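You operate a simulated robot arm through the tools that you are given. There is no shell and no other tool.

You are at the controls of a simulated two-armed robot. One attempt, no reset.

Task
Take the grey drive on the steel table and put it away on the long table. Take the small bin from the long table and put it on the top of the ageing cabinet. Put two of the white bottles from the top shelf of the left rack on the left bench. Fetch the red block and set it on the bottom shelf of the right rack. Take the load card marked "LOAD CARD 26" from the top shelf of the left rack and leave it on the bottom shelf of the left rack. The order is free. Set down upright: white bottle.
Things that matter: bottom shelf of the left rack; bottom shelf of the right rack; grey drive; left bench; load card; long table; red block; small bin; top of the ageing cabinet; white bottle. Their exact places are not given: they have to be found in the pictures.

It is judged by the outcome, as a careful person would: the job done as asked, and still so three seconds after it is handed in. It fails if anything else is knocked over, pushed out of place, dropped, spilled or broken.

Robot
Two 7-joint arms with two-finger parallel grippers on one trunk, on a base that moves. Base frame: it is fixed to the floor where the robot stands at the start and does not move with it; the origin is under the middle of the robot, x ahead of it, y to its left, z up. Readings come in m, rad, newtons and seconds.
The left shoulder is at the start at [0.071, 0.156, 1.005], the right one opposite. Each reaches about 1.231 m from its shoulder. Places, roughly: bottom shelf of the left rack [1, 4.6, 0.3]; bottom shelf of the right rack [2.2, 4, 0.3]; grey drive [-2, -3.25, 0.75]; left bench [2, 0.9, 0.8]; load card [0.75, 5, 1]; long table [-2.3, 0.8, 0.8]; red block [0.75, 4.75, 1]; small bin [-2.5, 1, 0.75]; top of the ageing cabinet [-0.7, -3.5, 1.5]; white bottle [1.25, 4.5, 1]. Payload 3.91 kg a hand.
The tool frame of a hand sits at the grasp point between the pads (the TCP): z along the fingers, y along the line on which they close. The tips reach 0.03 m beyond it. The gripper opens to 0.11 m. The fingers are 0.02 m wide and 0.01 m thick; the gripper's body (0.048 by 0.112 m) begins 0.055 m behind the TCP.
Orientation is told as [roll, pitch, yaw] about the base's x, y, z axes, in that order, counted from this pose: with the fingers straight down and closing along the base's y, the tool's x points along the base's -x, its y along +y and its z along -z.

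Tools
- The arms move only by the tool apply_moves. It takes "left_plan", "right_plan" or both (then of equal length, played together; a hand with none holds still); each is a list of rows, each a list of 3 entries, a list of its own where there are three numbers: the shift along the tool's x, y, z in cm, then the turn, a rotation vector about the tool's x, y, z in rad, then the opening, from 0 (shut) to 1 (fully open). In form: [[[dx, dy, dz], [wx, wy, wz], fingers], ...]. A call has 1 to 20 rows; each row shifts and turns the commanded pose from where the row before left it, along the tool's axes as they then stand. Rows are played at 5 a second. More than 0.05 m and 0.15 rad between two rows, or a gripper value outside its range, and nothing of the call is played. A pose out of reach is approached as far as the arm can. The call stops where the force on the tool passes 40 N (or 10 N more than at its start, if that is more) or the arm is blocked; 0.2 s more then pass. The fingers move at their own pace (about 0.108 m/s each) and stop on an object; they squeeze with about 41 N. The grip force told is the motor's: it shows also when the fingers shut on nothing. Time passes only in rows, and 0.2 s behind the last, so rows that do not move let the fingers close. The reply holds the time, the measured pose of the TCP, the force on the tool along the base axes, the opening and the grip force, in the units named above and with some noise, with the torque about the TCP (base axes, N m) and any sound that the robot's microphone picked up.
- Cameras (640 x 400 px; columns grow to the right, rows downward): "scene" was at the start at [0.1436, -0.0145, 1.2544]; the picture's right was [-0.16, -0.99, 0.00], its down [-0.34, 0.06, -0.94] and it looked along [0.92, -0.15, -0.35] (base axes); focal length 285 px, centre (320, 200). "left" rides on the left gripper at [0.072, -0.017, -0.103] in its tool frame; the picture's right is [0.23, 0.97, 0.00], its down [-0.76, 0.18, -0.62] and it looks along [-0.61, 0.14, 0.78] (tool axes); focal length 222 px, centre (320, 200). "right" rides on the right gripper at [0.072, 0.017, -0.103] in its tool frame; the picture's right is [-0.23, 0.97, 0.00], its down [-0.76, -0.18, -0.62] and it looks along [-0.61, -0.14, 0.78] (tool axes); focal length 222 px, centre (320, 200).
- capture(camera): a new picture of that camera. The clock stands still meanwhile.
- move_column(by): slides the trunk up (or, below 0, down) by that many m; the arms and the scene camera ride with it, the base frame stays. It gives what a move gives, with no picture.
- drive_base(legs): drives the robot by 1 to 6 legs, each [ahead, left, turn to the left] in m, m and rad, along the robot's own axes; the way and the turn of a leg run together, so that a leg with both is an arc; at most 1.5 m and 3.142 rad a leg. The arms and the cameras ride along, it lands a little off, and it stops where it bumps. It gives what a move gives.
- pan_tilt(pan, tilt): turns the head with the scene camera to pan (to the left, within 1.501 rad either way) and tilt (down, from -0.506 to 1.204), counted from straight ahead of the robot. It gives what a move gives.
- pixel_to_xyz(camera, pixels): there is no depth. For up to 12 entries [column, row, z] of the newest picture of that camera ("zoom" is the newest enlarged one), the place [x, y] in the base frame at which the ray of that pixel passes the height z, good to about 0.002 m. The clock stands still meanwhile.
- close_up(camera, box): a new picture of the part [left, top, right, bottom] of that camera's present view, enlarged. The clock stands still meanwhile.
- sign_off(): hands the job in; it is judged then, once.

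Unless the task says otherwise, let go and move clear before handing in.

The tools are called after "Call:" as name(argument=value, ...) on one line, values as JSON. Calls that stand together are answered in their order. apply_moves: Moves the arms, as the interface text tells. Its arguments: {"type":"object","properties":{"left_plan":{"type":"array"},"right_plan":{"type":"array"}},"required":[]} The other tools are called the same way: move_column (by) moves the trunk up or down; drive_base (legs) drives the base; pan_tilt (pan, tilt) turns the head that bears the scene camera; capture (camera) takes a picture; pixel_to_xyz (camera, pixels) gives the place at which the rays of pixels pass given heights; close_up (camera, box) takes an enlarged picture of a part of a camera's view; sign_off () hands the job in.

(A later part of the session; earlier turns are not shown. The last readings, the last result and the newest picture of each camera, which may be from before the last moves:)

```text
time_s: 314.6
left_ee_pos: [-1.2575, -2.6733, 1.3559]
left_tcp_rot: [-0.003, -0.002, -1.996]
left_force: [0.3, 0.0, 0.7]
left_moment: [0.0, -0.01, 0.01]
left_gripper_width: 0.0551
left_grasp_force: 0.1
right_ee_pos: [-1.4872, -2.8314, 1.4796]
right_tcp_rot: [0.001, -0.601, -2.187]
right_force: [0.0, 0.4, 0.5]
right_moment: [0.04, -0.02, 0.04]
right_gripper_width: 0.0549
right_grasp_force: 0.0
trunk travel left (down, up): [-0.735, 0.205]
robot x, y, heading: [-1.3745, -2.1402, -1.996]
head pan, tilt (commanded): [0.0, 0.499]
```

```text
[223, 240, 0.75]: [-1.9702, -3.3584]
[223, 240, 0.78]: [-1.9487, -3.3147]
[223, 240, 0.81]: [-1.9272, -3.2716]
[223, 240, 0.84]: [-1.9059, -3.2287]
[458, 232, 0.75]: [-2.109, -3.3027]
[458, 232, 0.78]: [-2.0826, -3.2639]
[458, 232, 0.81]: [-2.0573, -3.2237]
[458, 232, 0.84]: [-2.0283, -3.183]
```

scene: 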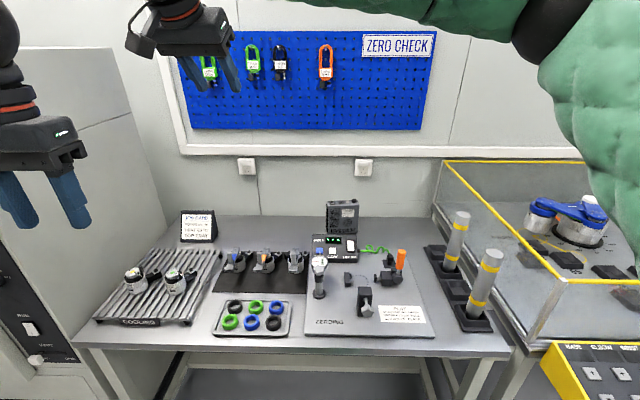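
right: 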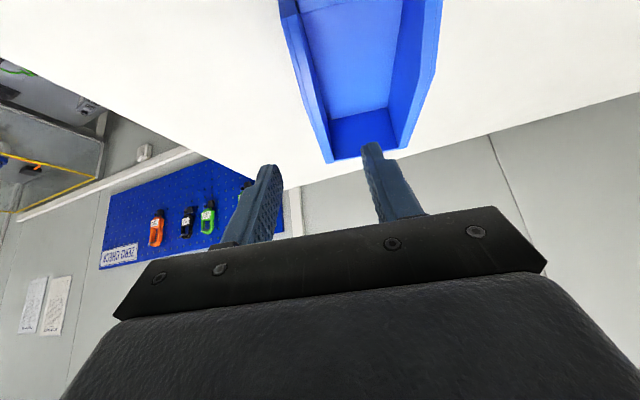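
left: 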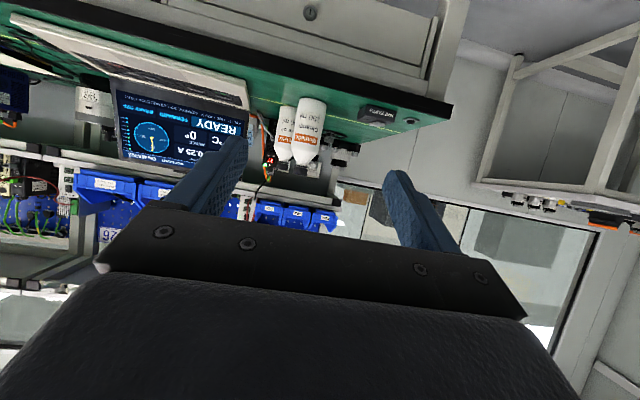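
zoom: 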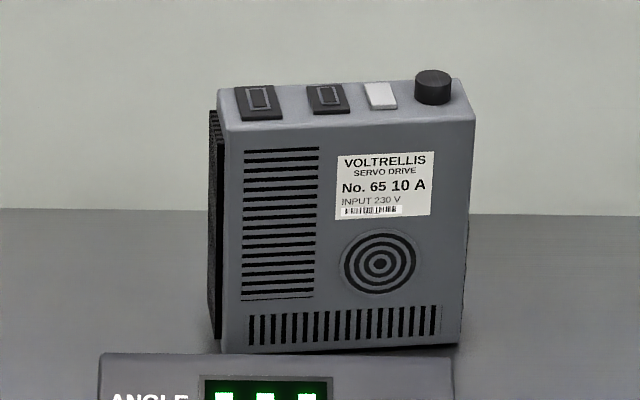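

The drive reads "SERVO DRIVE No. 65 10 A". Its front base corners are at (222,352) and (461,344) in this enlargement; I'll measure those.

Call:
pixel_to_xyz(camera="zoom", pixels=[[222, 352, 0.75], [222, 352, 0.78], [222, 352, 0.81], [461, 344, 0.75], [461, 344, 0.78], [461, 344, 0.81], [223, 128, 0.9], [475, 112, 0.9], [455, 80, 0.9], [211, 110, 0.9]])

Call:
move_column(by=0.2)

Call:
close_up(camera="scene", box=[295, 210, 391, 270])

```text
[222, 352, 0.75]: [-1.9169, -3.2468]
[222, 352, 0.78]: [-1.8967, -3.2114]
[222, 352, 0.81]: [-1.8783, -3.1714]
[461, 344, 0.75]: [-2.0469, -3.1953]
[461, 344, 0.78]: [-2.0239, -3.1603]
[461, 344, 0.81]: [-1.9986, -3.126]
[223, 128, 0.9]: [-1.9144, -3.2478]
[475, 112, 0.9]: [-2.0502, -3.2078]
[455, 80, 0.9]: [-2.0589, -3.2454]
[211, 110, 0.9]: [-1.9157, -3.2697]
```

```text
time_s: 316.7
left_ee_pos: [-1.2565, -2.6731, 1.5561]
left_tcp_rot: [-0.002, -0.001, -1.995]
left_force: [0.5, 0.7, 0.3]
left_moment: [0.02, 0.0, -0.01]
left_gripper_width: 0.055
left_grasp_force: 0.0
right_ee_pos: [-1.4869, -2.8299, 1.6792]
right_tcp_rot: [-0.001, -0.602, -2.188]
right_force: [0.1, -0.1, -1.0]
right_moment: [-0.02, 0.02, -0.03]
right_gripper_width: 0.0549
right_grasp_force: 0.1
trunk travel left (down, up): [-0.935, 0.005]
robot x, y, heading: [-1.3729, -2.1368, -1.997]
head pan, tilt (commanded): [0.0, 0.499]
```

```text
6.67 times, centred on (343, 240) of scene
```

zoom: 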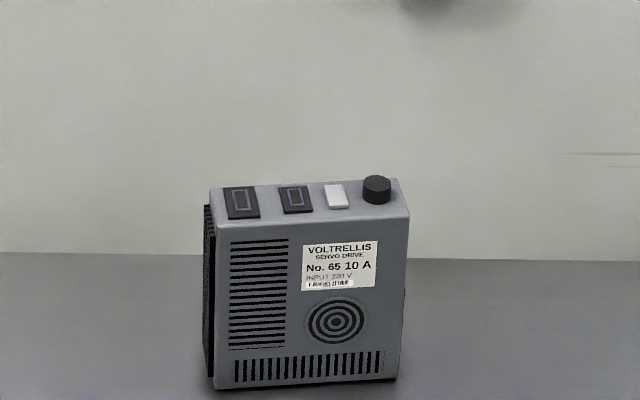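

Call:
pixel_to_xyz(camera="zoom", pixels=[[213, 391, 0.72], [213, 391, 0.75], [213, 391, 0.78], [395, 381, 0.72], [395, 381, 0.75], [395, 381, 0.78], [218, 219, 0.87], [218, 219, 0.9], [409, 210, 0.87], [409, 210, 0.9], [397, 180, 0.9], [210, 190, 0.9]])

```text
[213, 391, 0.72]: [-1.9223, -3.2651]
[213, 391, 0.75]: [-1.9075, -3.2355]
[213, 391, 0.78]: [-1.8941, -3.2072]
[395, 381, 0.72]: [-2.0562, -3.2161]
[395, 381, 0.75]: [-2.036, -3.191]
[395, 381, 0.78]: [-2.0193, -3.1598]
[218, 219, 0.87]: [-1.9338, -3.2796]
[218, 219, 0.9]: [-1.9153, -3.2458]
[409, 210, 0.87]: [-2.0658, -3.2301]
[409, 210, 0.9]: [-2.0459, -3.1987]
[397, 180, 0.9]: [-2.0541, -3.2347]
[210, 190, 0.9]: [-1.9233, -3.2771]
```

The drive's base was hidden behind the ANGLE box in the lower view, so I need a better table-height measure. I'll use clear table features (zeroing board corner and ring tray) seen from both heights.

Call:
capture(camera="scene")

Call:
close_up(camera="scene", box=[200, 230, 460, 392])

```text
taken
```

scene: 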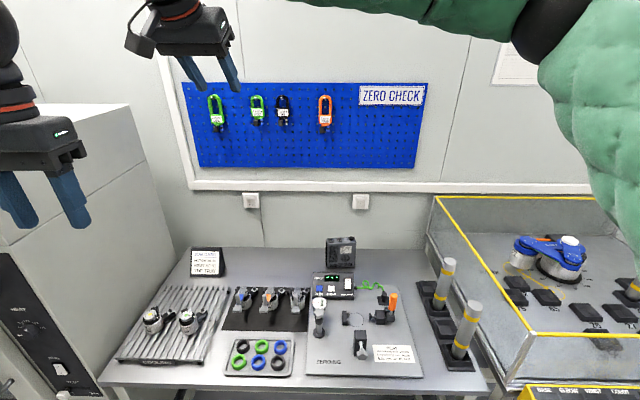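

```text
2.46 times, centred on (330, 311) of scene
```

zoom: 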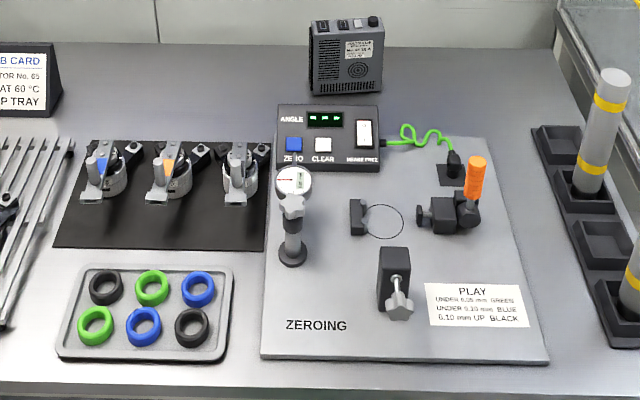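

The zeroing board and mat give a table height of about 0.78 m. I'll check the gap between the ANGLE instrument's back edge and the drive's front, where one finger must fit.

Call:
pixel_to_xyz(camera="zoom", pixels=[[278, 105, 0.8], [278, 105, 0.83], [378, 106, 0.8], [378, 106, 0.83], [311, 95, 0.78], [378, 92, 0.78], [312, 33, 0.91], [384, 30, 0.91], [378, 19, 0.91], [310, 22, 0.91], [278, 158, 0.81]])

```text
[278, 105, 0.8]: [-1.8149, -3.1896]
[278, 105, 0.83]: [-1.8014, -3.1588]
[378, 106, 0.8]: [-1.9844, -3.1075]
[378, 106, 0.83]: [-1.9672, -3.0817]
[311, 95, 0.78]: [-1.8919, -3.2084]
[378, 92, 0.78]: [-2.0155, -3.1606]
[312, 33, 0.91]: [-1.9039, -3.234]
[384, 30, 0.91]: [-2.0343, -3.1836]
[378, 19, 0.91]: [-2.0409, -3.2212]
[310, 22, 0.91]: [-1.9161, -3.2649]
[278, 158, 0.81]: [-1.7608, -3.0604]
```

There is a 10 cm gap between the instrument and the drive's front; the drive is about 0.137 wide and 0.037 thick, its face along 2.79 rad. I'll set the right hand upright and turn it so it closes across the thickness.

Call:
apply_moves(right_plan=[[[0, 0, 0], [0, 0.15, 0], 0.8], [[0, 0, 0], [0, 0.15, 0], 0.8], [[0, 0, 0], [0, 0.15, 0], 0.8], [[0, 0, 0], [0, 0.15, 0], 0.8], [[0, 0, 0], [0, 0, 0.145], 0.8], [[0, 0, 0], [0, 0, 0.145], 0.8], [[0, 0, 0], [0, 0, 0.145], 0.8], [[0, 0, 0], [0, 0, 0.145], 0.8], [[0, 0, 0], [0, 0, 0.145], 0.8], [[0, 0, 0], [0, 0, 0.145], 0.8], [[0, 0, 0], [0, 0, 0.145], 0.8], [[0, 0, 0], [0, 0, 0.145], 0.8], [[0, 0, 0], [0, 0, 0.145], 0.8]])

Call:
capture(camera="scene")

Call:
capture(camera="right")

```text
time_s: 319.5
left_ee_pos: [-1.2569, -2.6725, 1.5575]
left_tcp_rot: [-0.002, -0.001, -1.995]
left_force: [-0.2, -0.3, -1.5]
left_moment: [0.0, 0.0, 0.01]
left_gripper_width: 0.0549
left_grasp_force: 0.2
right_ee_pos: [-1.4883, -2.8303, 1.6805]
right_tcp_rot: [0.001, -0.002, 2.789]
right_force: [-0.4, -0.4, 0.2]
right_moment: [0.02, 0.0, -0.03]
right_gripper_width: 0.0881
right_grasp_force: 0.0
trunk travel left (down, up): [-0.935, 0.005]
robot x, y, heading: [-1.3759, -2.1412, -2.0]
head pan, tilt (commanded): [0.0, 0.499]
```

```text
taken
```

scene: 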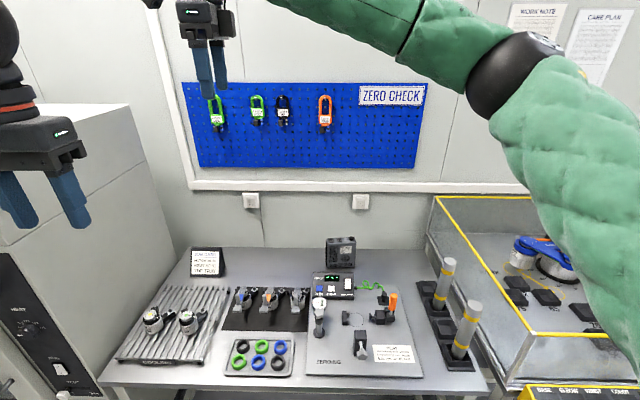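

```text
taken
```

right: 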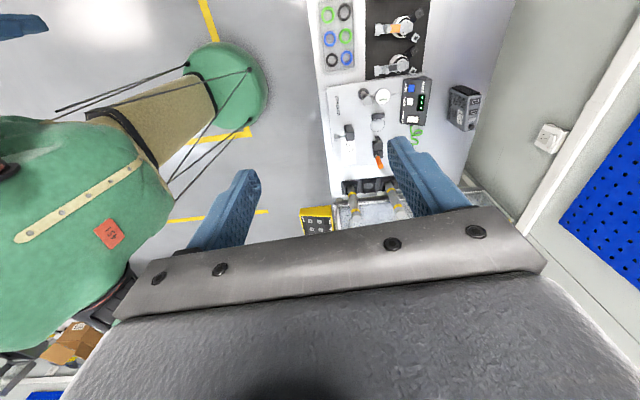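

The right hand is upright with yaw 2.789. I'll drive 30 cm closer to the steel table and lower the trunk.

Call:
drive_base(legs=[[0.28, 0.0, -0.02]])

Call:
move_column(by=-0.25)

Call:
pan_tilt(pan=0.0, tilt=0.6)

Call:
capture(camera="scene")

Call:
capture(camera="right")

```text
time_s: 321.5
left_ee_pos: [-1.3895, -2.9353, 1.5572]
left_tcp_rot: [-0.001, -0.004, -2.016]
left_force: [-0.8, 0.2, 0.1]
left_moment: [0.01, 0.0, -0.01]
left_gripper_width: 0.0547
left_grasp_force: 0.0
right_ee_pos: [-1.6221, -3.087, 1.6809]
right_tcp_rot: [0.004, 0.0, 2.77]
right_force: [-0.1, 0.7, 0.0]
right_moment: [-0.05, 0.06, 0.02]
right_gripper_width: 0.0878
right_grasp_force: 0.0
trunk travel left (down, up): [-0.935, 0.005]
robot x, y, heading: [-1.4949, -2.4014, -2.02]
head pan, tilt (commanded): [0.0, 0.499]
```

```text
time_s: 324.1
left_ee_pos: [-1.3896, -2.9364, 1.3068]
left_tcp_rot: [-0.001, -0.001, -2.017]
left_force: [-0.4, 0.7, -0.1]
left_moment: [-0.02, 0.01, -0.01]
left_gripper_width: 0.0549
left_grasp_force: 0.0
right_ee_pos: [-1.6222, -3.0876, 1.4286]
right_tcp_rot: [0.003, -0.001, 2.771]
right_force: [0.1, -0.3, -0.6]
right_moment: [0.01, 0.0, -0.04]
right_gripper_width: 0.0881
right_grasp_force: 0.0
trunk travel left (down, up): [-0.685, 0.255]
robot x, y, heading: [-1.4954, -2.3996, -2.02]
head pan, tilt (commanded): [0.0, 0.499]
```

```text
time_s: 324.8
left_ee_pos: [-1.3903, -2.9362, 1.3083]
left_tcp_rot: [-0.002, -0.001, -2.015]
left_force: [0.4, 0.0, -0.7]
left_moment: [-0.03, -0.01, -0.04]
left_gripper_width: 0.0551
left_grasp_force: 0.3
right_ee_pos: [-1.6226, -3.0868, 1.429]
right_tcp_rot: [0.002, 0.002, 2.769]
right_force: [0.8, 0.4, 0.4]
right_moment: [0.02, 0.02, 0.0]
right_gripper_width: 0.0878
right_grasp_force: 0.0
trunk travel left (down, up): [-0.685, 0.255]
robot x, y, heading: [-1.5019, -2.4007, -2.02]
head pan, tilt (commanded): [0.0, 0.6]
```

```text
taken
```

scene: 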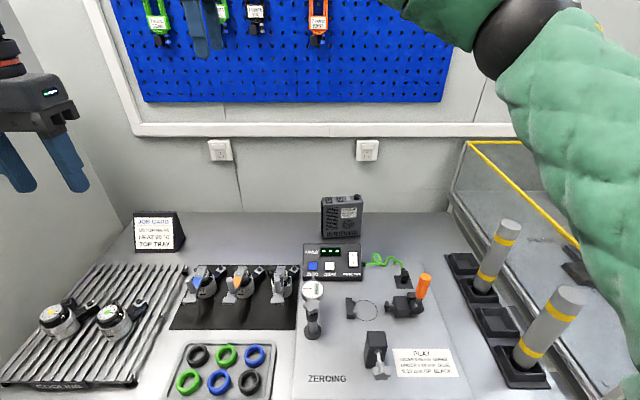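

```text
taken
```

right: 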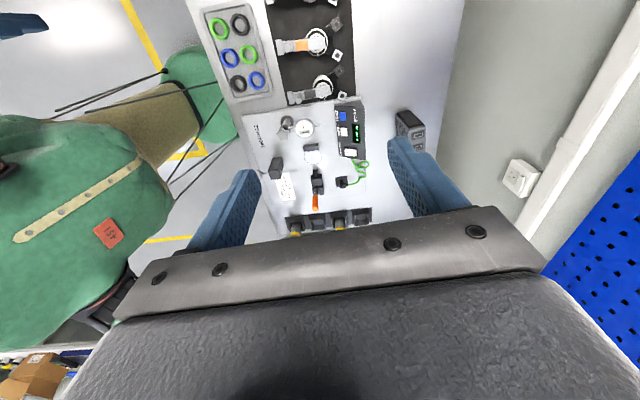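

The drive's top is visible in the hand's camera at (410,125). I'll refine the drive's position with both cameras and check the two tall cylinders at the right.

Call:
close_up(camera="scene", box=[300, 180, 396, 240])

Call:
pixel_to_xyz(camera="scene", pixels=[[483, 293, 0.79], [506, 224, 1.0], [506, 224, 1.05], [525, 368, 0.79], [570, 292, 1.0], [570, 292, 1.05]])

Call:
close_up(camera="right", box=[340, 70, 500, 170])

```text
6.67 times, centred on (348, 210) of scene
```

zoom: 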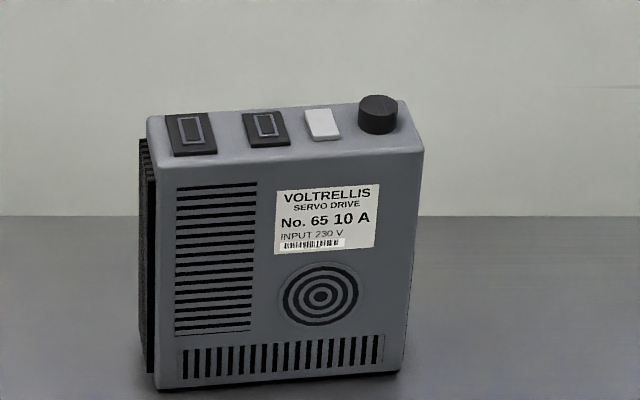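

```text
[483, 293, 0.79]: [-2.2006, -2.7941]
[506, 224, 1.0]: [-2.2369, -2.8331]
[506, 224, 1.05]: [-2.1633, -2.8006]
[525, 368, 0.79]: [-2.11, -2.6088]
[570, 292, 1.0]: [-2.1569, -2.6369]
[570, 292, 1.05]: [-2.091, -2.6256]
```

```text
4.00 times, centred on (420, 120) of right
```

zoom: 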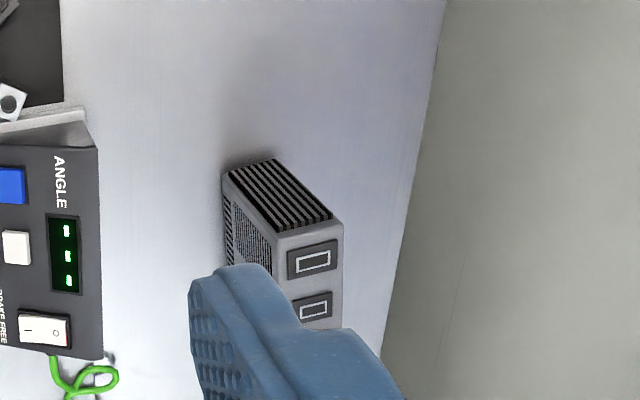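

Call:
pixel_to_xyz(camera="zoom", pixels=[[224, 176, 0.75], [224, 176, 0.78], [224, 176, 0.81], [275, 159, 0.78], [278, 236, 0.88], [278, 236, 0.91], [278, 236, 0.94], [343, 222, 0.91]])

Call:
pixel_to_xyz(camera="scene", pixels=[[323.7, 238.2, 0.75], [323.7, 238.2, 0.78], [323.7, 238.2, 0.81], [324.4, 204.7, 0.88], [324.4, 204.7, 0.91], [324.4, 204.7, 0.94], [363.4, 202.8, 0.91], [360.3, 195.1, 0.91], [322.2, 197.7, 0.91], [360.3, 235.9, 0.78]])

```text
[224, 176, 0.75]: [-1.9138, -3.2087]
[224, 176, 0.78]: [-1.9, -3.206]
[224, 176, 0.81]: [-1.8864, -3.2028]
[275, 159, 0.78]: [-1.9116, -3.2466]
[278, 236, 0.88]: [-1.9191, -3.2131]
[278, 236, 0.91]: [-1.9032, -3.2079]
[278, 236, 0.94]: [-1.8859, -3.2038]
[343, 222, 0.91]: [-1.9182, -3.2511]
```

```text
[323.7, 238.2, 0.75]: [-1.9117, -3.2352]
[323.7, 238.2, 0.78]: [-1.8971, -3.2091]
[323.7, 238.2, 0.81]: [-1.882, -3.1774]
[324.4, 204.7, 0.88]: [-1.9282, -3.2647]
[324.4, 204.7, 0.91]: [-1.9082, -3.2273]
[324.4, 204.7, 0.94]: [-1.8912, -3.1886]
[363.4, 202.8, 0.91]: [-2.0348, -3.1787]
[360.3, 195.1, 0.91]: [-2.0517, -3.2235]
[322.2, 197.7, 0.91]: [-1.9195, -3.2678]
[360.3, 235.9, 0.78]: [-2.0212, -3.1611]
```

The two cameras agree: table at 0.78, drive top at 0.925, centre (−1.968,−3.205), 0.133 wide and 0.045 thick. I'll raise the trunk 10 cm for elbow clearance over the cylinders and move the hand above the drive.

Call:
move_column(by=0.1)

Call:
apply_moves(right_plan=[[[-3.1, 2.62, 0], [0, 0, 0], 0.8], [[-3.1, 2.62, 0], [0, 0, 0], 0.8], [[-3.1, 2.62, 0], [0, 0, 0], 0.8], [[-3.1, 2.62, 0], [0, 0, 0], 0.8], [[-3.1, 2.62, 0], [0, 0, 0], 0.8], [[-3.1, 2.62, 0], [0, 0, 0], 0.8], [[-3.1, 2.62, 0], [0, 0, 0], 0.8], [[-3.1, 2.62, 0], [0, 0, 0], 0.8], [[-3.07, 2.62, 0], [0, 0, 0], 0.8], [[0, 0, 4], [0, 0, 0], 0.8], [[0, 0, 4], [0, 0, 0], 0.8], [[0, 0, 4], [0, 0, 0], 0.8], [[0, 0, 4], [0, 0, 0], 0.8], [[0, 0, 4], [0, 0, 0], 0.8], [[0, 0, 4], [0, 0, 0], 0.8], [[0, 0, 4], [0, 0, 0], 0.8], [[0, 0, 4], [0, 0, 0], 0.8]])

Call:
capture(camera="scene")

Call:
capture(camera="right")

```text
time_s: 326.1
left_ee_pos: [-1.3879, -2.9376, 1.4076]
left_tcp_rot: [-0.003, 0.0, -2.014]
left_force: [-0.2, 0.2, -0.1]
left_moment: [-0.02, -0.01, 0.03]
left_gripper_width: 0.0549
left_grasp_force: 0.1
right_ee_pos: [-1.6224, -3.0884, 1.5289]
right_tcp_rot: [0.001, -0.001, 2.771]
right_force: [0.0, -0.6, -1.1]
right_moment: [-0.01, -0.01, -0.01]
right_gripper_width: 0.0881
right_grasp_force: 0.1
trunk travel left (down, up): [-0.785, 0.155]
robot x, y, heading: [-1.5, -2.3997, -2.018]
head pan, tilt (commanded): [0.0, 0.6]
```

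```text
time_s: 329.7
left_ee_pos: [-1.3908, -2.9375, 1.407]
left_tcp_rot: [-0.001, -0.002, -2.013]
left_force: [0.2, 0.7, -1.2]
left_moment: [0.02, -0.02, -0.01]
left_gripper_width: 0.0551
left_grasp_force: 0.0
right_ee_pos: [-1.9685, -3.2087, 1.2077]
right_tcp_rot: [0.002, -0.001, 2.771]
right_force: [-0.6, -1.0, -0.3]
right_moment: [0.02, -0.01, 0.0]
right_gripper_width: 0.0879
right_grasp_force: 0.0
trunk travel left (down, up): [-0.785, 0.155]
robot x, y, heading: [-1.4973, -2.4002, -2.013]
head pan, tilt (commanded): [0.0, 0.6]
```

```text
taken
```

scene: 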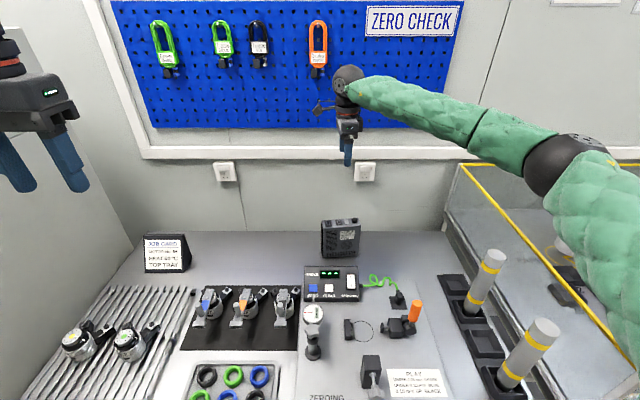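

```text
taken
```

right: 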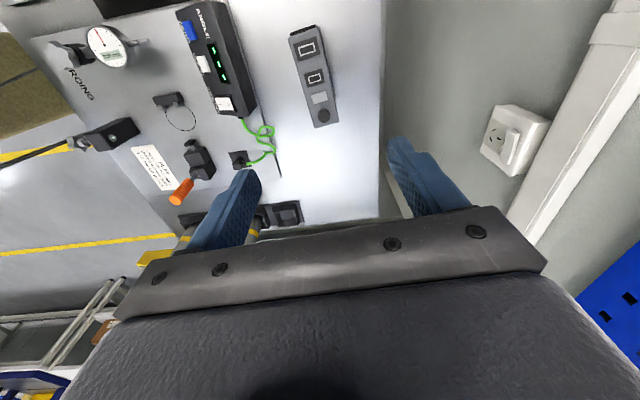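

The drive's top shows between the finger lines at (315,75) in the hand view. I'll verify its corners through this camera at z=0.925.

Call:
close_up(camera="right", box=[260, 15, 372, 135])

Call:
pixel_to_xyz(camera="right", pixels=[[289, 34, 0.925], [316, 26, 0.925], [341, 118, 0.925], [315, 127, 0.925]])

```text
3.33 times, centred on (316, 75) of right
```

zoom: 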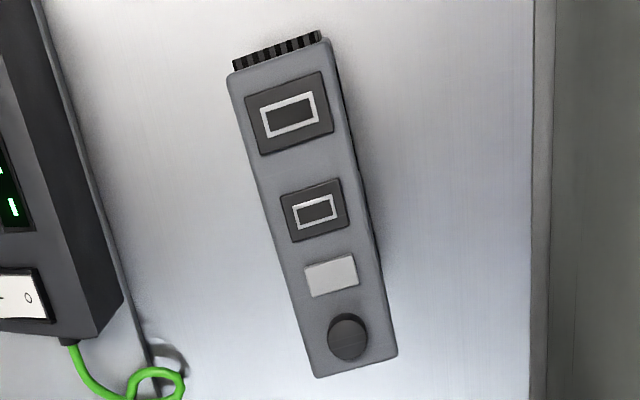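

```text
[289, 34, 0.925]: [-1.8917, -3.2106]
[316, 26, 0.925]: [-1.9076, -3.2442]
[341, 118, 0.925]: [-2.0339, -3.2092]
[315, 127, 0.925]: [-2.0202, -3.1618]
```

The corners agree with a centre at (−1.9655,−3.206), within 4 mm of the hand. I'll make the small correction and descend 25 cm to just above the drive.

Call:
apply_moves(right_plan=[[[0.2, -0.35, 0], [0, 0, -0.025], 0.8], [[0, 0, 4], [0, 0, 0], 0.8], [[0, 0, 4], [0, 0, 0], 0.8], [[0, 0, 4], [0, 0, 0], 0.8], [[0, 0, 4], [0, 0, 0], 0.8], [[0, 0, 4], [0, 0, 0], 0.8], [[0, 0, 4], [0, 0, 0], 0.8], [[0, 0, 1], [0, 0, 0], 0.8], [[0, 0, 0], [0, 0, 0], 0.8]])

Call:
capture(camera="right")

Call:
capture(camera="scene")

```text
time_s: 331.7
left_ee_pos: [-1.3902, -2.9375, 1.4067]
left_tcp_rot: [-0.002, -0.001, -2.016]
left_force: [-0.9, -0.4, 0.6]
left_moment: [-0.07, -0.05, -0.02]
left_gripper_width: 0.0549
left_grasp_force: 0.0
right_ee_pos: [-1.9635, -3.2036, 0.9627]
right_tcp_rot: [0.002, -0.001, 2.796]
right_force: [0.6, -0.5, -0.5]
right_moment: [0.02, -0.02, 0.0]
right_gripper_width: 0.088
right_grasp_force: 0.0
trunk travel left (down, up): [-0.785, 0.155]
robot x, y, heading: [-1.4962, -2.3959, -2.02]
head pan, tilt (commanded): [0.0, 0.6]
```

```text
taken
```

right: 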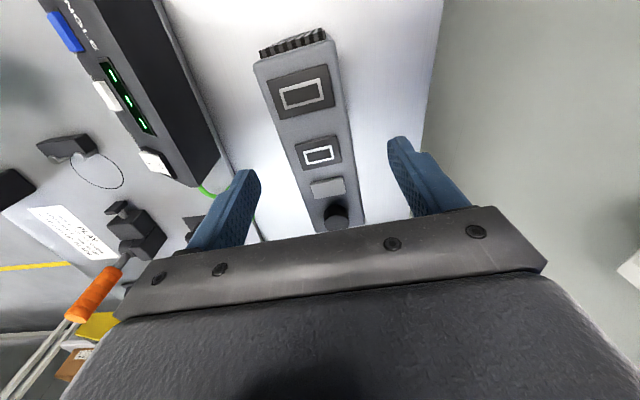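

```text
taken
```

scene: 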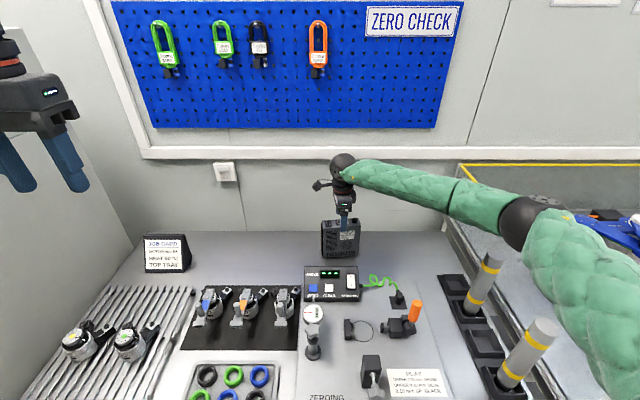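

The drive is centred between the fingers, elbow well above the cylinders. I'll descend the last 6.8 cm and close.

Call:
apply_moves(right_plan=[[[0, 0.25, 2.3], [0, 0, 0], 0.8], [[0, 0, 2.3], [0, 0, 0], 0.8], [[0, 0, 2.2], [0, 0, 0], 0.8], [[0, 0, 0], [0, 0, 0], 0.8]])

Call:
capture(camera="right")

Call:
close_up(camera="scene", box=[280, 140, 440, 290])

```text
time_s: 332.7
left_ee_pos: [-1.3893, -2.9369, 1.4064]
left_tcp_rot: [-0.002, -0.001, -2.014]
left_force: [-1.3, -0.4, -0.5]
left_moment: [0.0, 0.02, 0.0]
left_gripper_width: 0.0549
left_grasp_force: 0.1
right_ee_pos: [-1.9654, -3.209, 0.893]
right_tcp_rot: [0.004, 0.0, 2.797]
right_force: [-0.5, -0.3, -0.7]
right_moment: [-0.05, -0.03, 0.01]
right_gripper_width: 0.0878
right_grasp_force: 0.1
trunk travel left (down, up): [-0.785, 0.155]
robot x, y, heading: [-1.4976, -2.396, -2.018]
head pan, tilt (commanded): [0.0, 0.6]
```

```text
taken
```

right: 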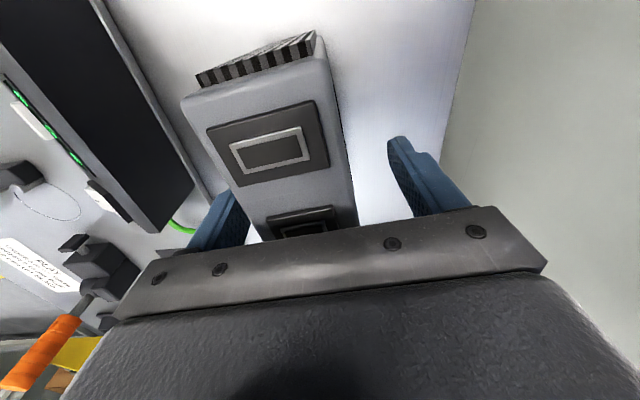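

```text
2.67 times, centred on (360, 215) of scene
```

zoom: 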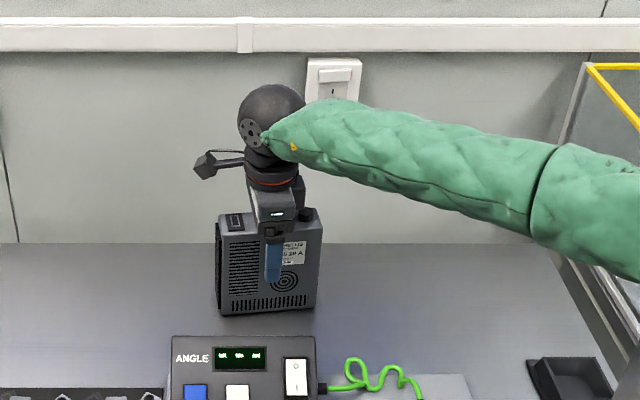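

The front finger is in front of the drive's face (enlarged (273,260)), the other behind it. I'll close.

Call:
apply_moves(right_plan=[[[0, 0, 0], [0, 0, 0], 0.6], [[0, 0, 0], [0, 0, 0], 0.3], [[0, 0, 0], [0, 0, 0], 0.3], [[0, 0, 0], [0, 0, 0], 0.3]])

Call:
capture(camera="right")

```text
time_s: 333.7
left_ee_pos: [-1.3895, -2.9366, 1.4059]
left_tcp_rot: [-0.002, -0.002, -2.015]
left_force: [-0.2, 0.1, -0.5]
left_moment: [-0.06, 0.0, 0.01]
left_gripper_width: 0.0551
left_grasp_force: 0.0
right_ee_pos: [-1.9656, -3.2095, 0.8936]
right_tcp_rot: [0.0, -0.002, 2.797]
right_force: [1.9, 0.1, 0.1]
right_moment: [0.13, -0.5, 0.0]
right_gripper_width: 0.0457
right_grasp_force: 40.5
trunk travel left (down, up): [-0.785, 0.155]
robot x, y, heading: [-1.4967, -2.399, -2.017]
head pan, tilt (commanded): [0.0, 0.6]
```

```text
taken
```

right: 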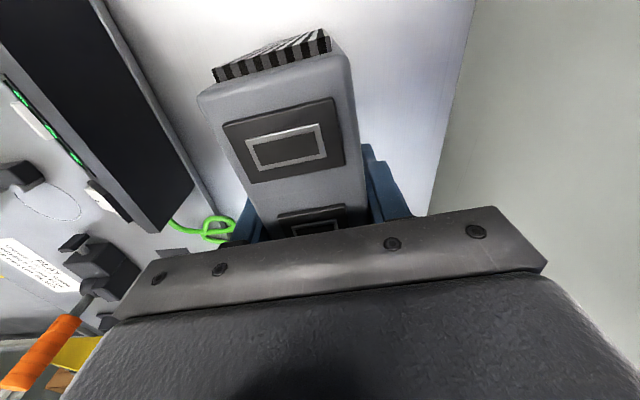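

The drive is gripped (0.0457 m wide). I'll lift 3 cm and check that it holds.

Call:
apply_moves(right_plan=[[[0, 0, -1.5], [0, 0, 0], 0.3], [[0, 0, -1.5], [0, 0, 0], 0.3], [[0, 0, 0], [0, 0, 0], 0.3], [[0, 0, 0], [0, 0, 0], 0.3]])

Call:
capture(camera="right")

Call:
close_up(camera="scene", box=[280, 140, 440, 290])

```text
time_s: 334.7
left_ee_pos: [-1.3914, -2.9373, 1.4069]
left_tcp_rot: [0.001, -0.002, -2.016]
left_force: [0.3, -0.3, 0.3]
left_moment: [0.01, -0.01, 0.02]
left_gripper_width: 0.0552
left_grasp_force: 0.0
right_ee_pos: [-1.9659, -3.2065, 0.9227]
right_tcp_rot: [0.002, 0.002, 2.797]
right_force: [-0.3, 0.0, -9.5]
right_moment: [-0.01, -0.01, 0.03]
right_gripper_width: 0.0461
right_grasp_force: 41.1
trunk travel left (down, up): [-0.785, 0.155]
robot x, y, heading: [-1.4957, -2.4013, -2.025]
head pan, tilt (commanded): [0.0, 0.6]
```

```text
taken
```

right: 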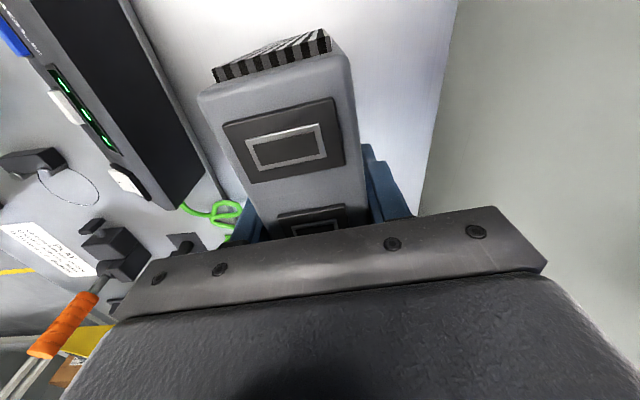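

```text
2.67 times, centred on (360, 215) of scene
```

zoom: 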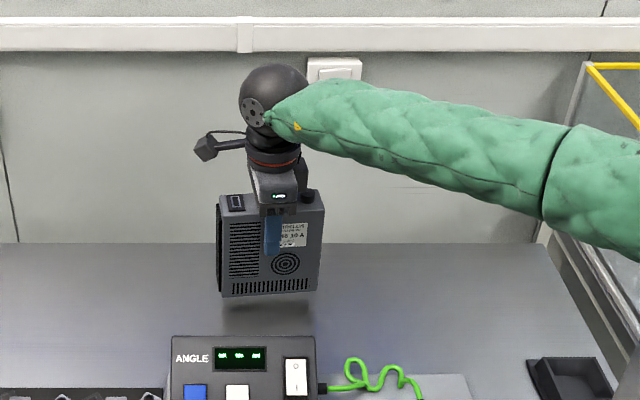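

The drive hangs level, about 9.5 N. I'll raise it 24 cm above everything on the table and draw it back toward the robot.

Call:
apply_moves(right_plan=[[[0, 0, -4], [0, 0, 0], 0.3], [[0, 0, -4], [0, 0, 0], 0.3], [[0, 0, -4], [0, 0, 0], 0.3], [[0, 0, -4], [0, 0, 0], 0.3], [[0, 0, -4], [0, 0, 0], 0.3], [[0, 0, -4], [0, 0, 0], 0.3], [[0.46, -4.35, 0], [0, 0, 0], 0.3], [[0.46, -4.35, 0], [0, 0, 0], 0.3], [[0.46, -4.35, 0], [0, 0, 0], 0.3], [[0.46, -4.35, 0], [0, 0, 0], 0.3], [[0.46, -4.35, 0], [0, 0, 0], 0.3], [[0.46, -4.35, 0], [0, 0, 0], 0.3]])

Call:
capture(camera="scene")

```text
time_s: 337.3
left_ee_pos: [-1.3903, -2.9364, 1.4086]
left_tcp_rot: [0.001, -0.001, -2.016]
left_force: [0.4, 0.3, -0.1]
left_moment: [-0.02, 0.01, -0.04]
left_gripper_width: 0.055
left_grasp_force: 0.0
right_ee_pos: [-1.8535, -2.9709, 1.1601]
right_tcp_rot: [0.004, -0.001, 2.793]
right_force: [-0.3, 1.0, -9.6]
right_moment: [-0.04, -0.03, 0.01]
right_gripper_width: 0.0457
right_grasp_force: 41.0
trunk travel left (down, up): [-0.785, 0.155]
robot x, y, heading: [-1.4967, -2.4, -2.015]
head pan, tilt (commanded): [0.0, 0.6]
```

```text
taken
```

scene: 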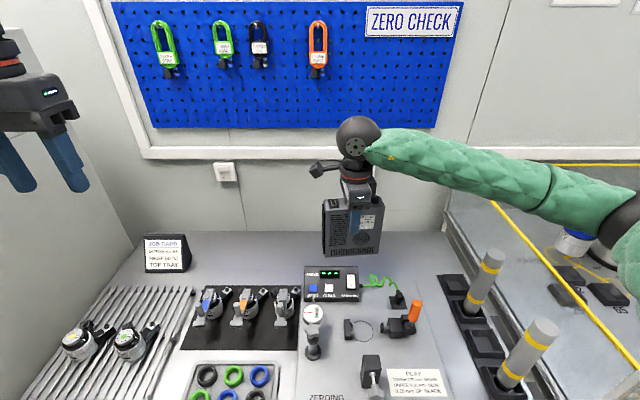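

The drive is clear of the table. I'll back away from the steel table and turn toward the long table.

Call:
drive_base(legs=[[-1.2, 0, 0], [0, 0, -1.575]])

Call:
pan_tilt(pan=0.0, tilt=0.4)

Call:
capture(camera="scene")

```text
time_s: 347.3
left_ee_pos: [-1.5182, -1.3962, 1.4065]
left_tcp_rot: [0.0, -0.001, 2.6]
left_force: [-0.2, 0.1, 0.0]
left_moment: [0.02, 0.03, 0.0]
left_gripper_width: 0.0548
left_grasp_force: 0.1
right_ee_pos: [-1.5089, -0.9309, 1.1597]
right_tcp_rot: [0.001, -0.001, 1.126]
right_force: [1.2, -0.5, -8.7]
right_moment: [-0.01, 0.01, 0.0]
right_gripper_width: 0.0455
right_grasp_force: 41.2
trunk travel left (down, up): [-0.785, 0.155]
robot x, y, heading: [-0.9729, -1.3429, 2.598]
head pan, tilt (commanded): [0.0, 0.6]
```

```text
time_s: 348.0
left_ee_pos: [-1.5186, -1.3964, 1.4062]
left_tcp_rot: [0.0, -0.001, 2.6]
left_force: [0.3, 1.1, -0.6]
left_moment: [0.0, 0.01, 0.0]
left_gripper_width: 0.0551
left_grasp_force: 0.0
right_ee_pos: [-1.5078, -0.9309, 1.1593]
right_tcp_rot: [0.0, 0.0, 1.127]
right_force: [0.3, -1.1, -10.0]
right_moment: [-0.04, -0.01, 0.02]
right_gripper_width: 0.0459
right_grasp_force: 40.6
trunk travel left (down, up): [-0.785, 0.155]
robot x, y, heading: [-0.9761, -1.3414, 2.594]
head pan, tilt (commanded): [0.0, 0.4]
```

```text
taken
```

scene: 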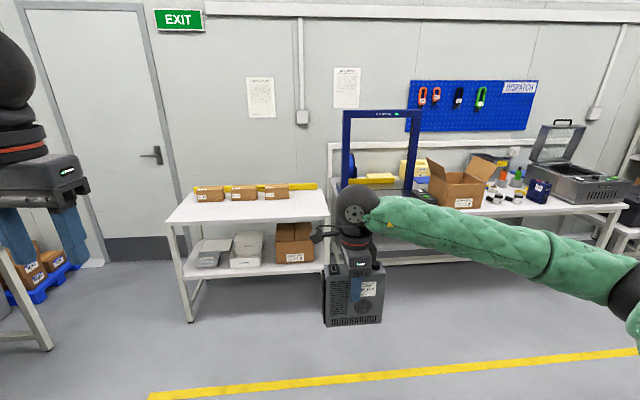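

The long table is ahead to the right; the way along the yellow line is free. I'll straighten, strafe right and go up to the table.

Call:
drive_base(legs=[[0, 0, 0.096], [0, -1.3, 0], [1.0, 0, 0]])

Call:
pan_tilt(pan=0.0, tilt=0.5)

Call:
capture(camera="scene")

```text
time_s: 359.7
left_ee_pos: [-1.7826, 0.2017, 1.4075]
left_tcp_rot: [0.002, -0.001, 2.643]
left_force: [-0.1, -0.6, -0.3]
left_moment: [0.02, 0.01, 0.03]
left_gripper_width: 0.0552
left_grasp_force: 0.2
right_ee_pos: [-1.793, 0.6674, 1.1592]
right_tcp_rot: [0.003, -0.001, 1.171]
right_force: [0.1, 0.5, -9.0]
right_moment: [-0.01, 0.01, -0.02]
right_gripper_width: 0.046
right_grasp_force: 41.2
trunk travel left (down, up): [-0.785, 0.155]
robot x, y, heading: [-1.2437, 0.2803, 2.642]
head pan, tilt (commanded): [0.0, 0.4]
```

```text
time_s: 360.4
left_ee_pos: [-1.7841, 0.2022, 1.4074]
left_tcp_rot: [0.0, 0.0, 2.643]
left_force: [1.0, -0.2, -0.2]
left_moment: [0.0, 0.01, -0.01]
left_gripper_width: 0.0549
left_grasp_force: 0.1
right_ee_pos: [-1.7921, 0.6673, 1.1608]
right_tcp_rot: [0.003, -0.001, 1.173]
right_force: [-1.5, 0.2, -8.9]
right_moment: [-0.03, 0.01, -0.01]
right_gripper_width: 0.0458
right_grasp_force: 40.7
trunk travel left (down, up): [-0.785, 0.155]
robot x, y, heading: [-1.2429, 0.2804, 2.643]
head pan, tilt (commanded): [0.0, 0.499]
```

```text
taken
```

scene: 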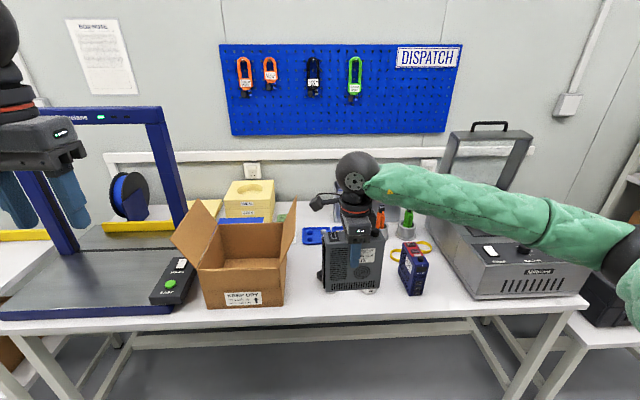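

The held drive hides the target area. I'll lift it 20 cm higher to look underneath at the free space.

Call:
apply_moves(right_plan=[[[0, 0, -4], [0, 0, 0], 0.3], [[0, 0, -4], [0, 0, 0], 0.3], [[0, 0, -4], [0, 0, 0], 0.3], [[0, 0, -4], [0, 0, 0], 0.3], [[0, 0, -4], [0, 0, 0], 0.3], [[0, 0, -4], [0, 0, 0], 0.3]])

Call:
close_up(camera="scene", box=[250, 200, 450, 325])

```text
time_s: 361.8
left_ee_pos: [-1.7813, 0.1985, 1.4074]
left_tcp_rot: [-0.002, -0.003, 2.644]
left_force: [-0.4, -0.2, 0.1]
left_moment: [0.0, 0.0, 0.01]
left_gripper_width: 0.0551
left_grasp_force: 0.0
right_ee_pos: [-1.7899, 0.6657, 1.4015]
right_tcp_rot: [0.003, -0.001, 1.171]
right_force: [1.0, -0.7, -9.8]
right_moment: [-0.01, 0.0, 0.01]
right_gripper_width: 0.0459
right_grasp_force: 41.1
trunk travel left (down, up): [-0.785, 0.155]
robot x, y, heading: [-1.2367, 0.2759, 2.645]
head pan, tilt (commanded): [0.0, 0.499]
```

```text
3.20 times, centred on (350, 262) of scene
```

zoom: 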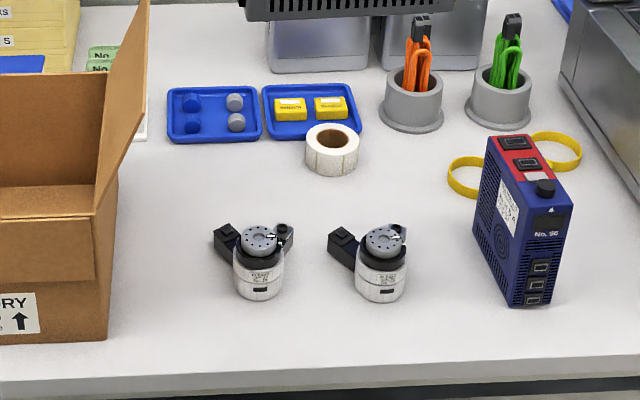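

Now the table is clear to see: free space lies between the trays/roll (rows 140–175) and the motors (row 222). I'll measure those borders.

Call:
pixel_to_xyz(camera="zoom", pixels=[[170, 143, 0.778], [262, 140, 0.778], [332, 177, 0.778], [306, 160, 0.778], [222, 230, 0.8], [290, 228, 0.81], [335, 232, 0.8], [108, 341, 0.778], [148, 0, 0.95], [148, 0, 1.0], [130, 135, 1.0], [130, 135, 0.95]])

```text
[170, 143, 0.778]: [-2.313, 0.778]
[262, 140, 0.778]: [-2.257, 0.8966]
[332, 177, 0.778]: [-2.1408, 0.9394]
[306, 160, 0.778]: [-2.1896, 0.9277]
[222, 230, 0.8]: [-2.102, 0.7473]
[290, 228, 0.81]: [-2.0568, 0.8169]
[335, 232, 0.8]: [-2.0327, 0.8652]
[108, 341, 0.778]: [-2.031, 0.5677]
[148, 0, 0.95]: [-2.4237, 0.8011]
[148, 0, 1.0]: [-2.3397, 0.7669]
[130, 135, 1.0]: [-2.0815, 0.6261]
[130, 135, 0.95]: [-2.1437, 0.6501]
```

The free rectangle is u −2.22…−2.42, v −0.33…−0.12; I'll set the drive down at its centre, (−2.178,0.825). I'll drive 30 cm closer first.

Call:
drive_base(legs=[[0.3, 0, 0]])

Call:
capture(camera="scene")

Call:
capture(camera="right")

```text
time_s: 363.8
left_ee_pos: [-2.0469, 0.3432, 1.4069]
left_tcp_rot: [-0.001, -0.002, 2.644]
left_force: [-0.3, 0.7, 0.1]
left_moment: [-0.01, 0.02, 0.01]
left_gripper_width: 0.0549
left_grasp_force: 0.0
right_ee_pos: [-2.0568, 0.8082, 1.4008]
right_tcp_rot: [0.002, -0.001, 1.176]
right_force: [0.7, 0.5, -9.8]
right_moment: [0.01, 0.01, -0.01]
right_gripper_width: 0.0461
right_grasp_force: 40.9
trunk travel left (down, up): [-0.785, 0.155]
robot x, y, heading: [-1.5052, 0.4213, 2.65]
head pan, tilt (commanded): [0.0, 0.499]
```

```text
taken
```

scene: 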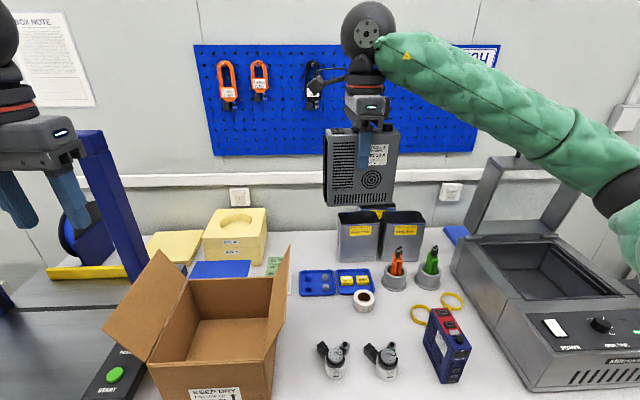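

```text
taken
```

right: 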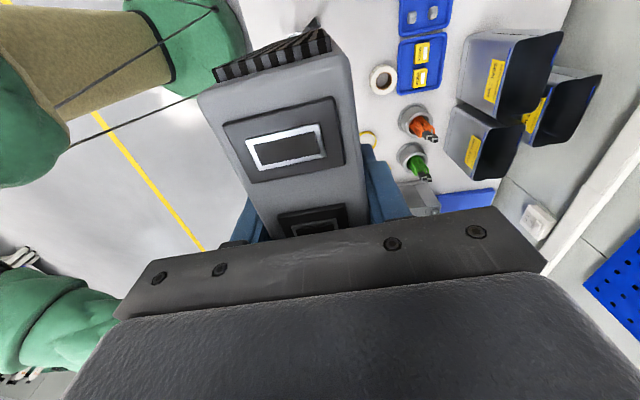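

The hand is at (−2.057,0.808), high above the table. I'll align its yaw with the table, move over the target spot, and descend partway.

Call:
apply_moves(right_plan=[[[0, 0, 0], [0, 0, 0.05], 0.3], [[0.913, 3.55, 0], [0, 0, 0], 0.3], [[0.913, 3.55, 0], [0, 0, 0], 0.3], [[0.913, 3.55, 0], [0, 0, 0], 0.3], [[0, 0, 4], [0, 0, 0], 0.3], [[0, 0, 4], [0, 0, 0], 0.3], [[0, 0, 4], [0, 0, 0], 0.3], [[0, 0, 4], [0, 0, 0], 0.3], [[0, 0, 4], [0, 0, 0], 0.3], [[0, 0, 4], [0, 0, 0], 0.3], [[0, 0, 0], [0, 0, 0], 0.3]])

Call:
capture(camera="scene")

Call:
capture(camera="right")

```text
time_s: 366.2
left_ee_pos: [-2.0474, 0.3427, 1.4068]
left_tcp_rot: [0.0, -0.002, 2.646]
left_force: [0.5, -0.2, -0.7]
left_moment: [0.01, 0.02, -0.03]
left_gripper_width: 0.0551
left_grasp_force: 0.1
right_ee_pos: [-2.1665, 0.8311, 1.1581]
right_tcp_rot: [0.003, 0.001, 1.127]
right_force: [-0.2, -0.2, -8.6]
right_moment: [0.0, 0.01, 0.0]
right_gripper_width: 0.046
right_grasp_force: 41.0
trunk travel left (down, up): [-0.785, 0.155]
robot x, y, heading: [-1.5055, 0.418, 2.647]
head pan, tilt (commanded): [0.0, 0.499]
```

```text
taken
```

scene: 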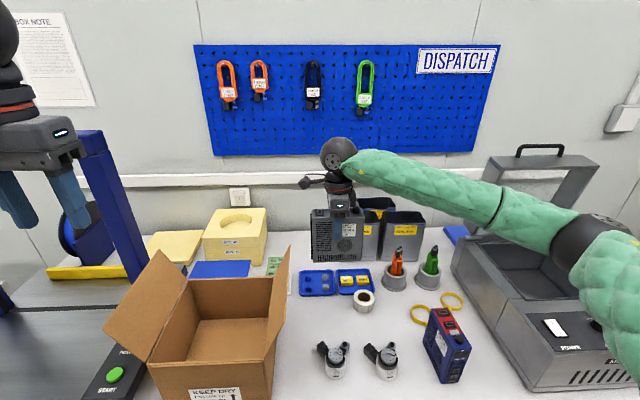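

```text
taken
```

right: 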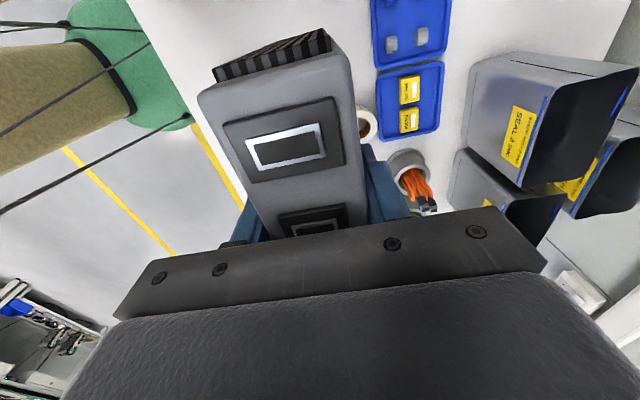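

The drive is over the spot (u=−2.312, v=−0.194). For extra elbow clearance over the sealer I'll raise the trunk 10 cm, then descend with the arm.

Call:
move_column(by=0.1)

Call:
apply_moves(right_plan=[[[0, 0, 4], [0, 0, 0], 0.3], [[0, 0, 4], [0, 0, 0], 0.3], [[0, 0, 4], [0, 0, 0], 0.3], [[0, 0, 4], [0, 0, 0], 0.3], [[0, 0, 4], [0, 0, 0], 0.3], [[0, 0, 4], [0, 0, 0], 0.3], [[0, 0, 3], [0, 0, 0], 0.3], [[0, 0, 0], [0, 0, 0], 0.3]])

Call:
capture(camera="scene")

Call:
capture(camera="right")

```text
time_s: 367.6
left_ee_pos: [-2.0496, 0.3432, 1.5062]
left_tcp_rot: [-0.001, -0.002, 2.647]
left_force: [-0.2, 0.5, -0.5]
left_moment: [-0.04, 0.02, 0.02]
left_gripper_width: 0.0551
left_grasp_force: 0.1
right_ee_pos: [-2.1669, 0.8295, 1.258]
right_tcp_rot: [0.001, 0.002, 1.128]
right_force: [-0.1, -0.3, -8.5]
right_moment: [-0.02, 0.03, 0.01]
right_gripper_width: 0.0459
right_grasp_force: 41.1
trunk travel left (down, up): [-0.885, 0.055]
robot x, y, heading: [-1.5079, 0.4225, 2.647]
head pan, tilt (commanded): [0.0, 0.499]
```

```text
time_s: 369.4
left_ee_pos: [-2.0488, 0.3433, 1.5076]
left_tcp_rot: [-0.002, -0.002, 2.646]
left_force: [0.1, -0.3, 0.3]
left_moment: [0.01, -0.01, -0.03]
left_gripper_width: 0.0551
left_grasp_force: 0.1
right_ee_pos: [-2.164, 0.8305, 0.9901]
right_tcp_rot: [0.004, -0.003, 1.125]
right_force: [0.2, -0.7, -9.2]
right_moment: [0.0, 0.0, -0.02]
right_gripper_width: 0.046
right_grasp_force: 40.9
trunk travel left (down, up): [-0.885, 0.055]
robot x, y, heading: [-1.5056, 0.4218, 2.646]
head pan, tilt (commanded): [0.0, 0.499]
```

```text
taken
```

scene: 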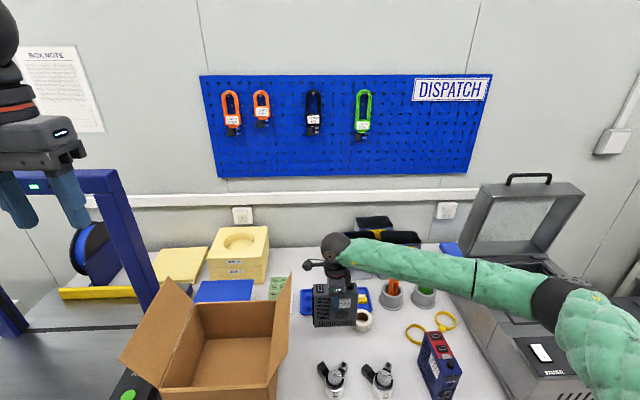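

```text
taken
```

right: 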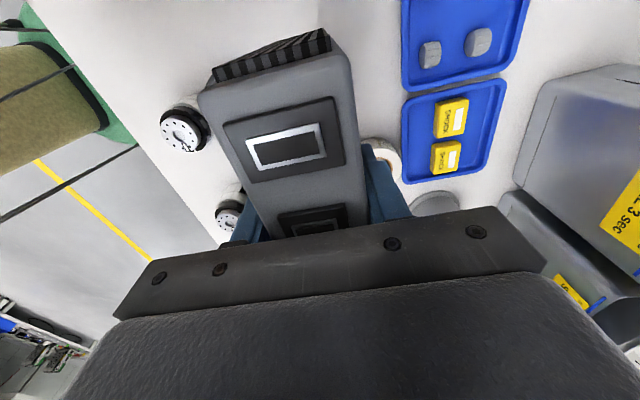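

The drive is 10 cm above the table, clear of the motors, trays, roll and flap. I'll lower it 8.5 cm, then feel for contact.

Call:
apply_moves(right_plan=[[[0, 0, 2], [0, 0, 0], 0.3], [[0, 0, 2], [0, 0, 0], 0.3], [[0, 0, 2], [0, 0, 0], 0.3], [[0, 0, 2], [0, 0, 0], 0.3], [[0, 0, 0.5], [0, 0, 0], 0.3], [[0, 0, 0], [0, 0, 0], 0.3]])

Call:
capture(camera="right")

Call:
close_up(camera="scene", box=[250, 220, 450, 345])

```text
time_s: 370.8
left_ee_pos: [-2.0482, 0.3431, 1.5078]
left_tcp_rot: [0.001, -0.003, 2.647]
left_force: [-0.1, -1.3, -0.2]
left_moment: [-0.01, 0.01, 0.0]
left_gripper_width: 0.0549
left_grasp_force: 0.1
right_ee_pos: [-2.1668, 0.8339, 0.9048]
right_tcp_rot: [0.002, -0.001, 1.126]
right_force: [-1.0, 0.2, -10.0]
right_moment: [-0.04, 0.01, -0.01]
right_gripper_width: 0.0457
right_grasp_force: 41.3
trunk travel left (down, up): [-0.885, 0.055]
robot x, y, heading: [-1.5057, 0.4234, 2.646]
head pan, tilt (commanded): [0.0, 0.499]
```

```text
taken
```

right: 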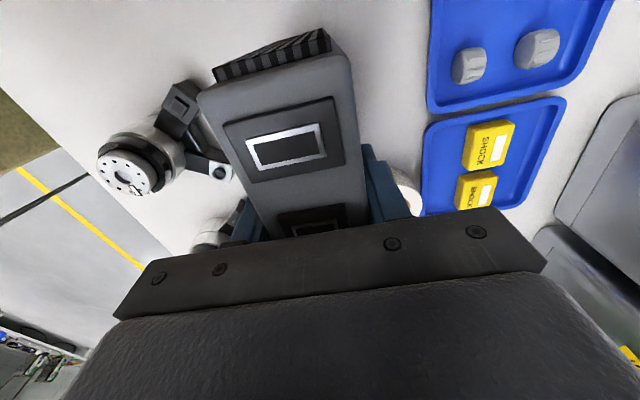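

```text
3.20 times, centred on (350, 282) of scene
```

zoom: 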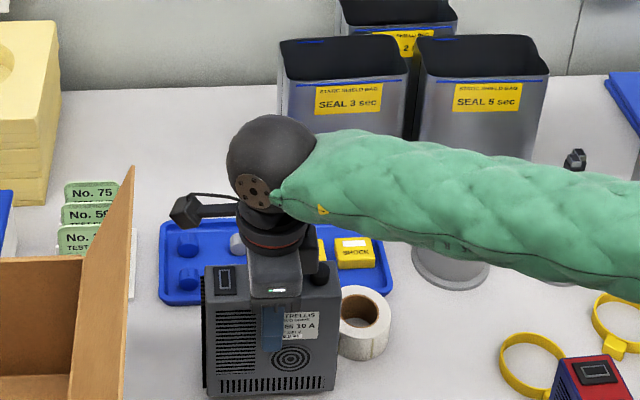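

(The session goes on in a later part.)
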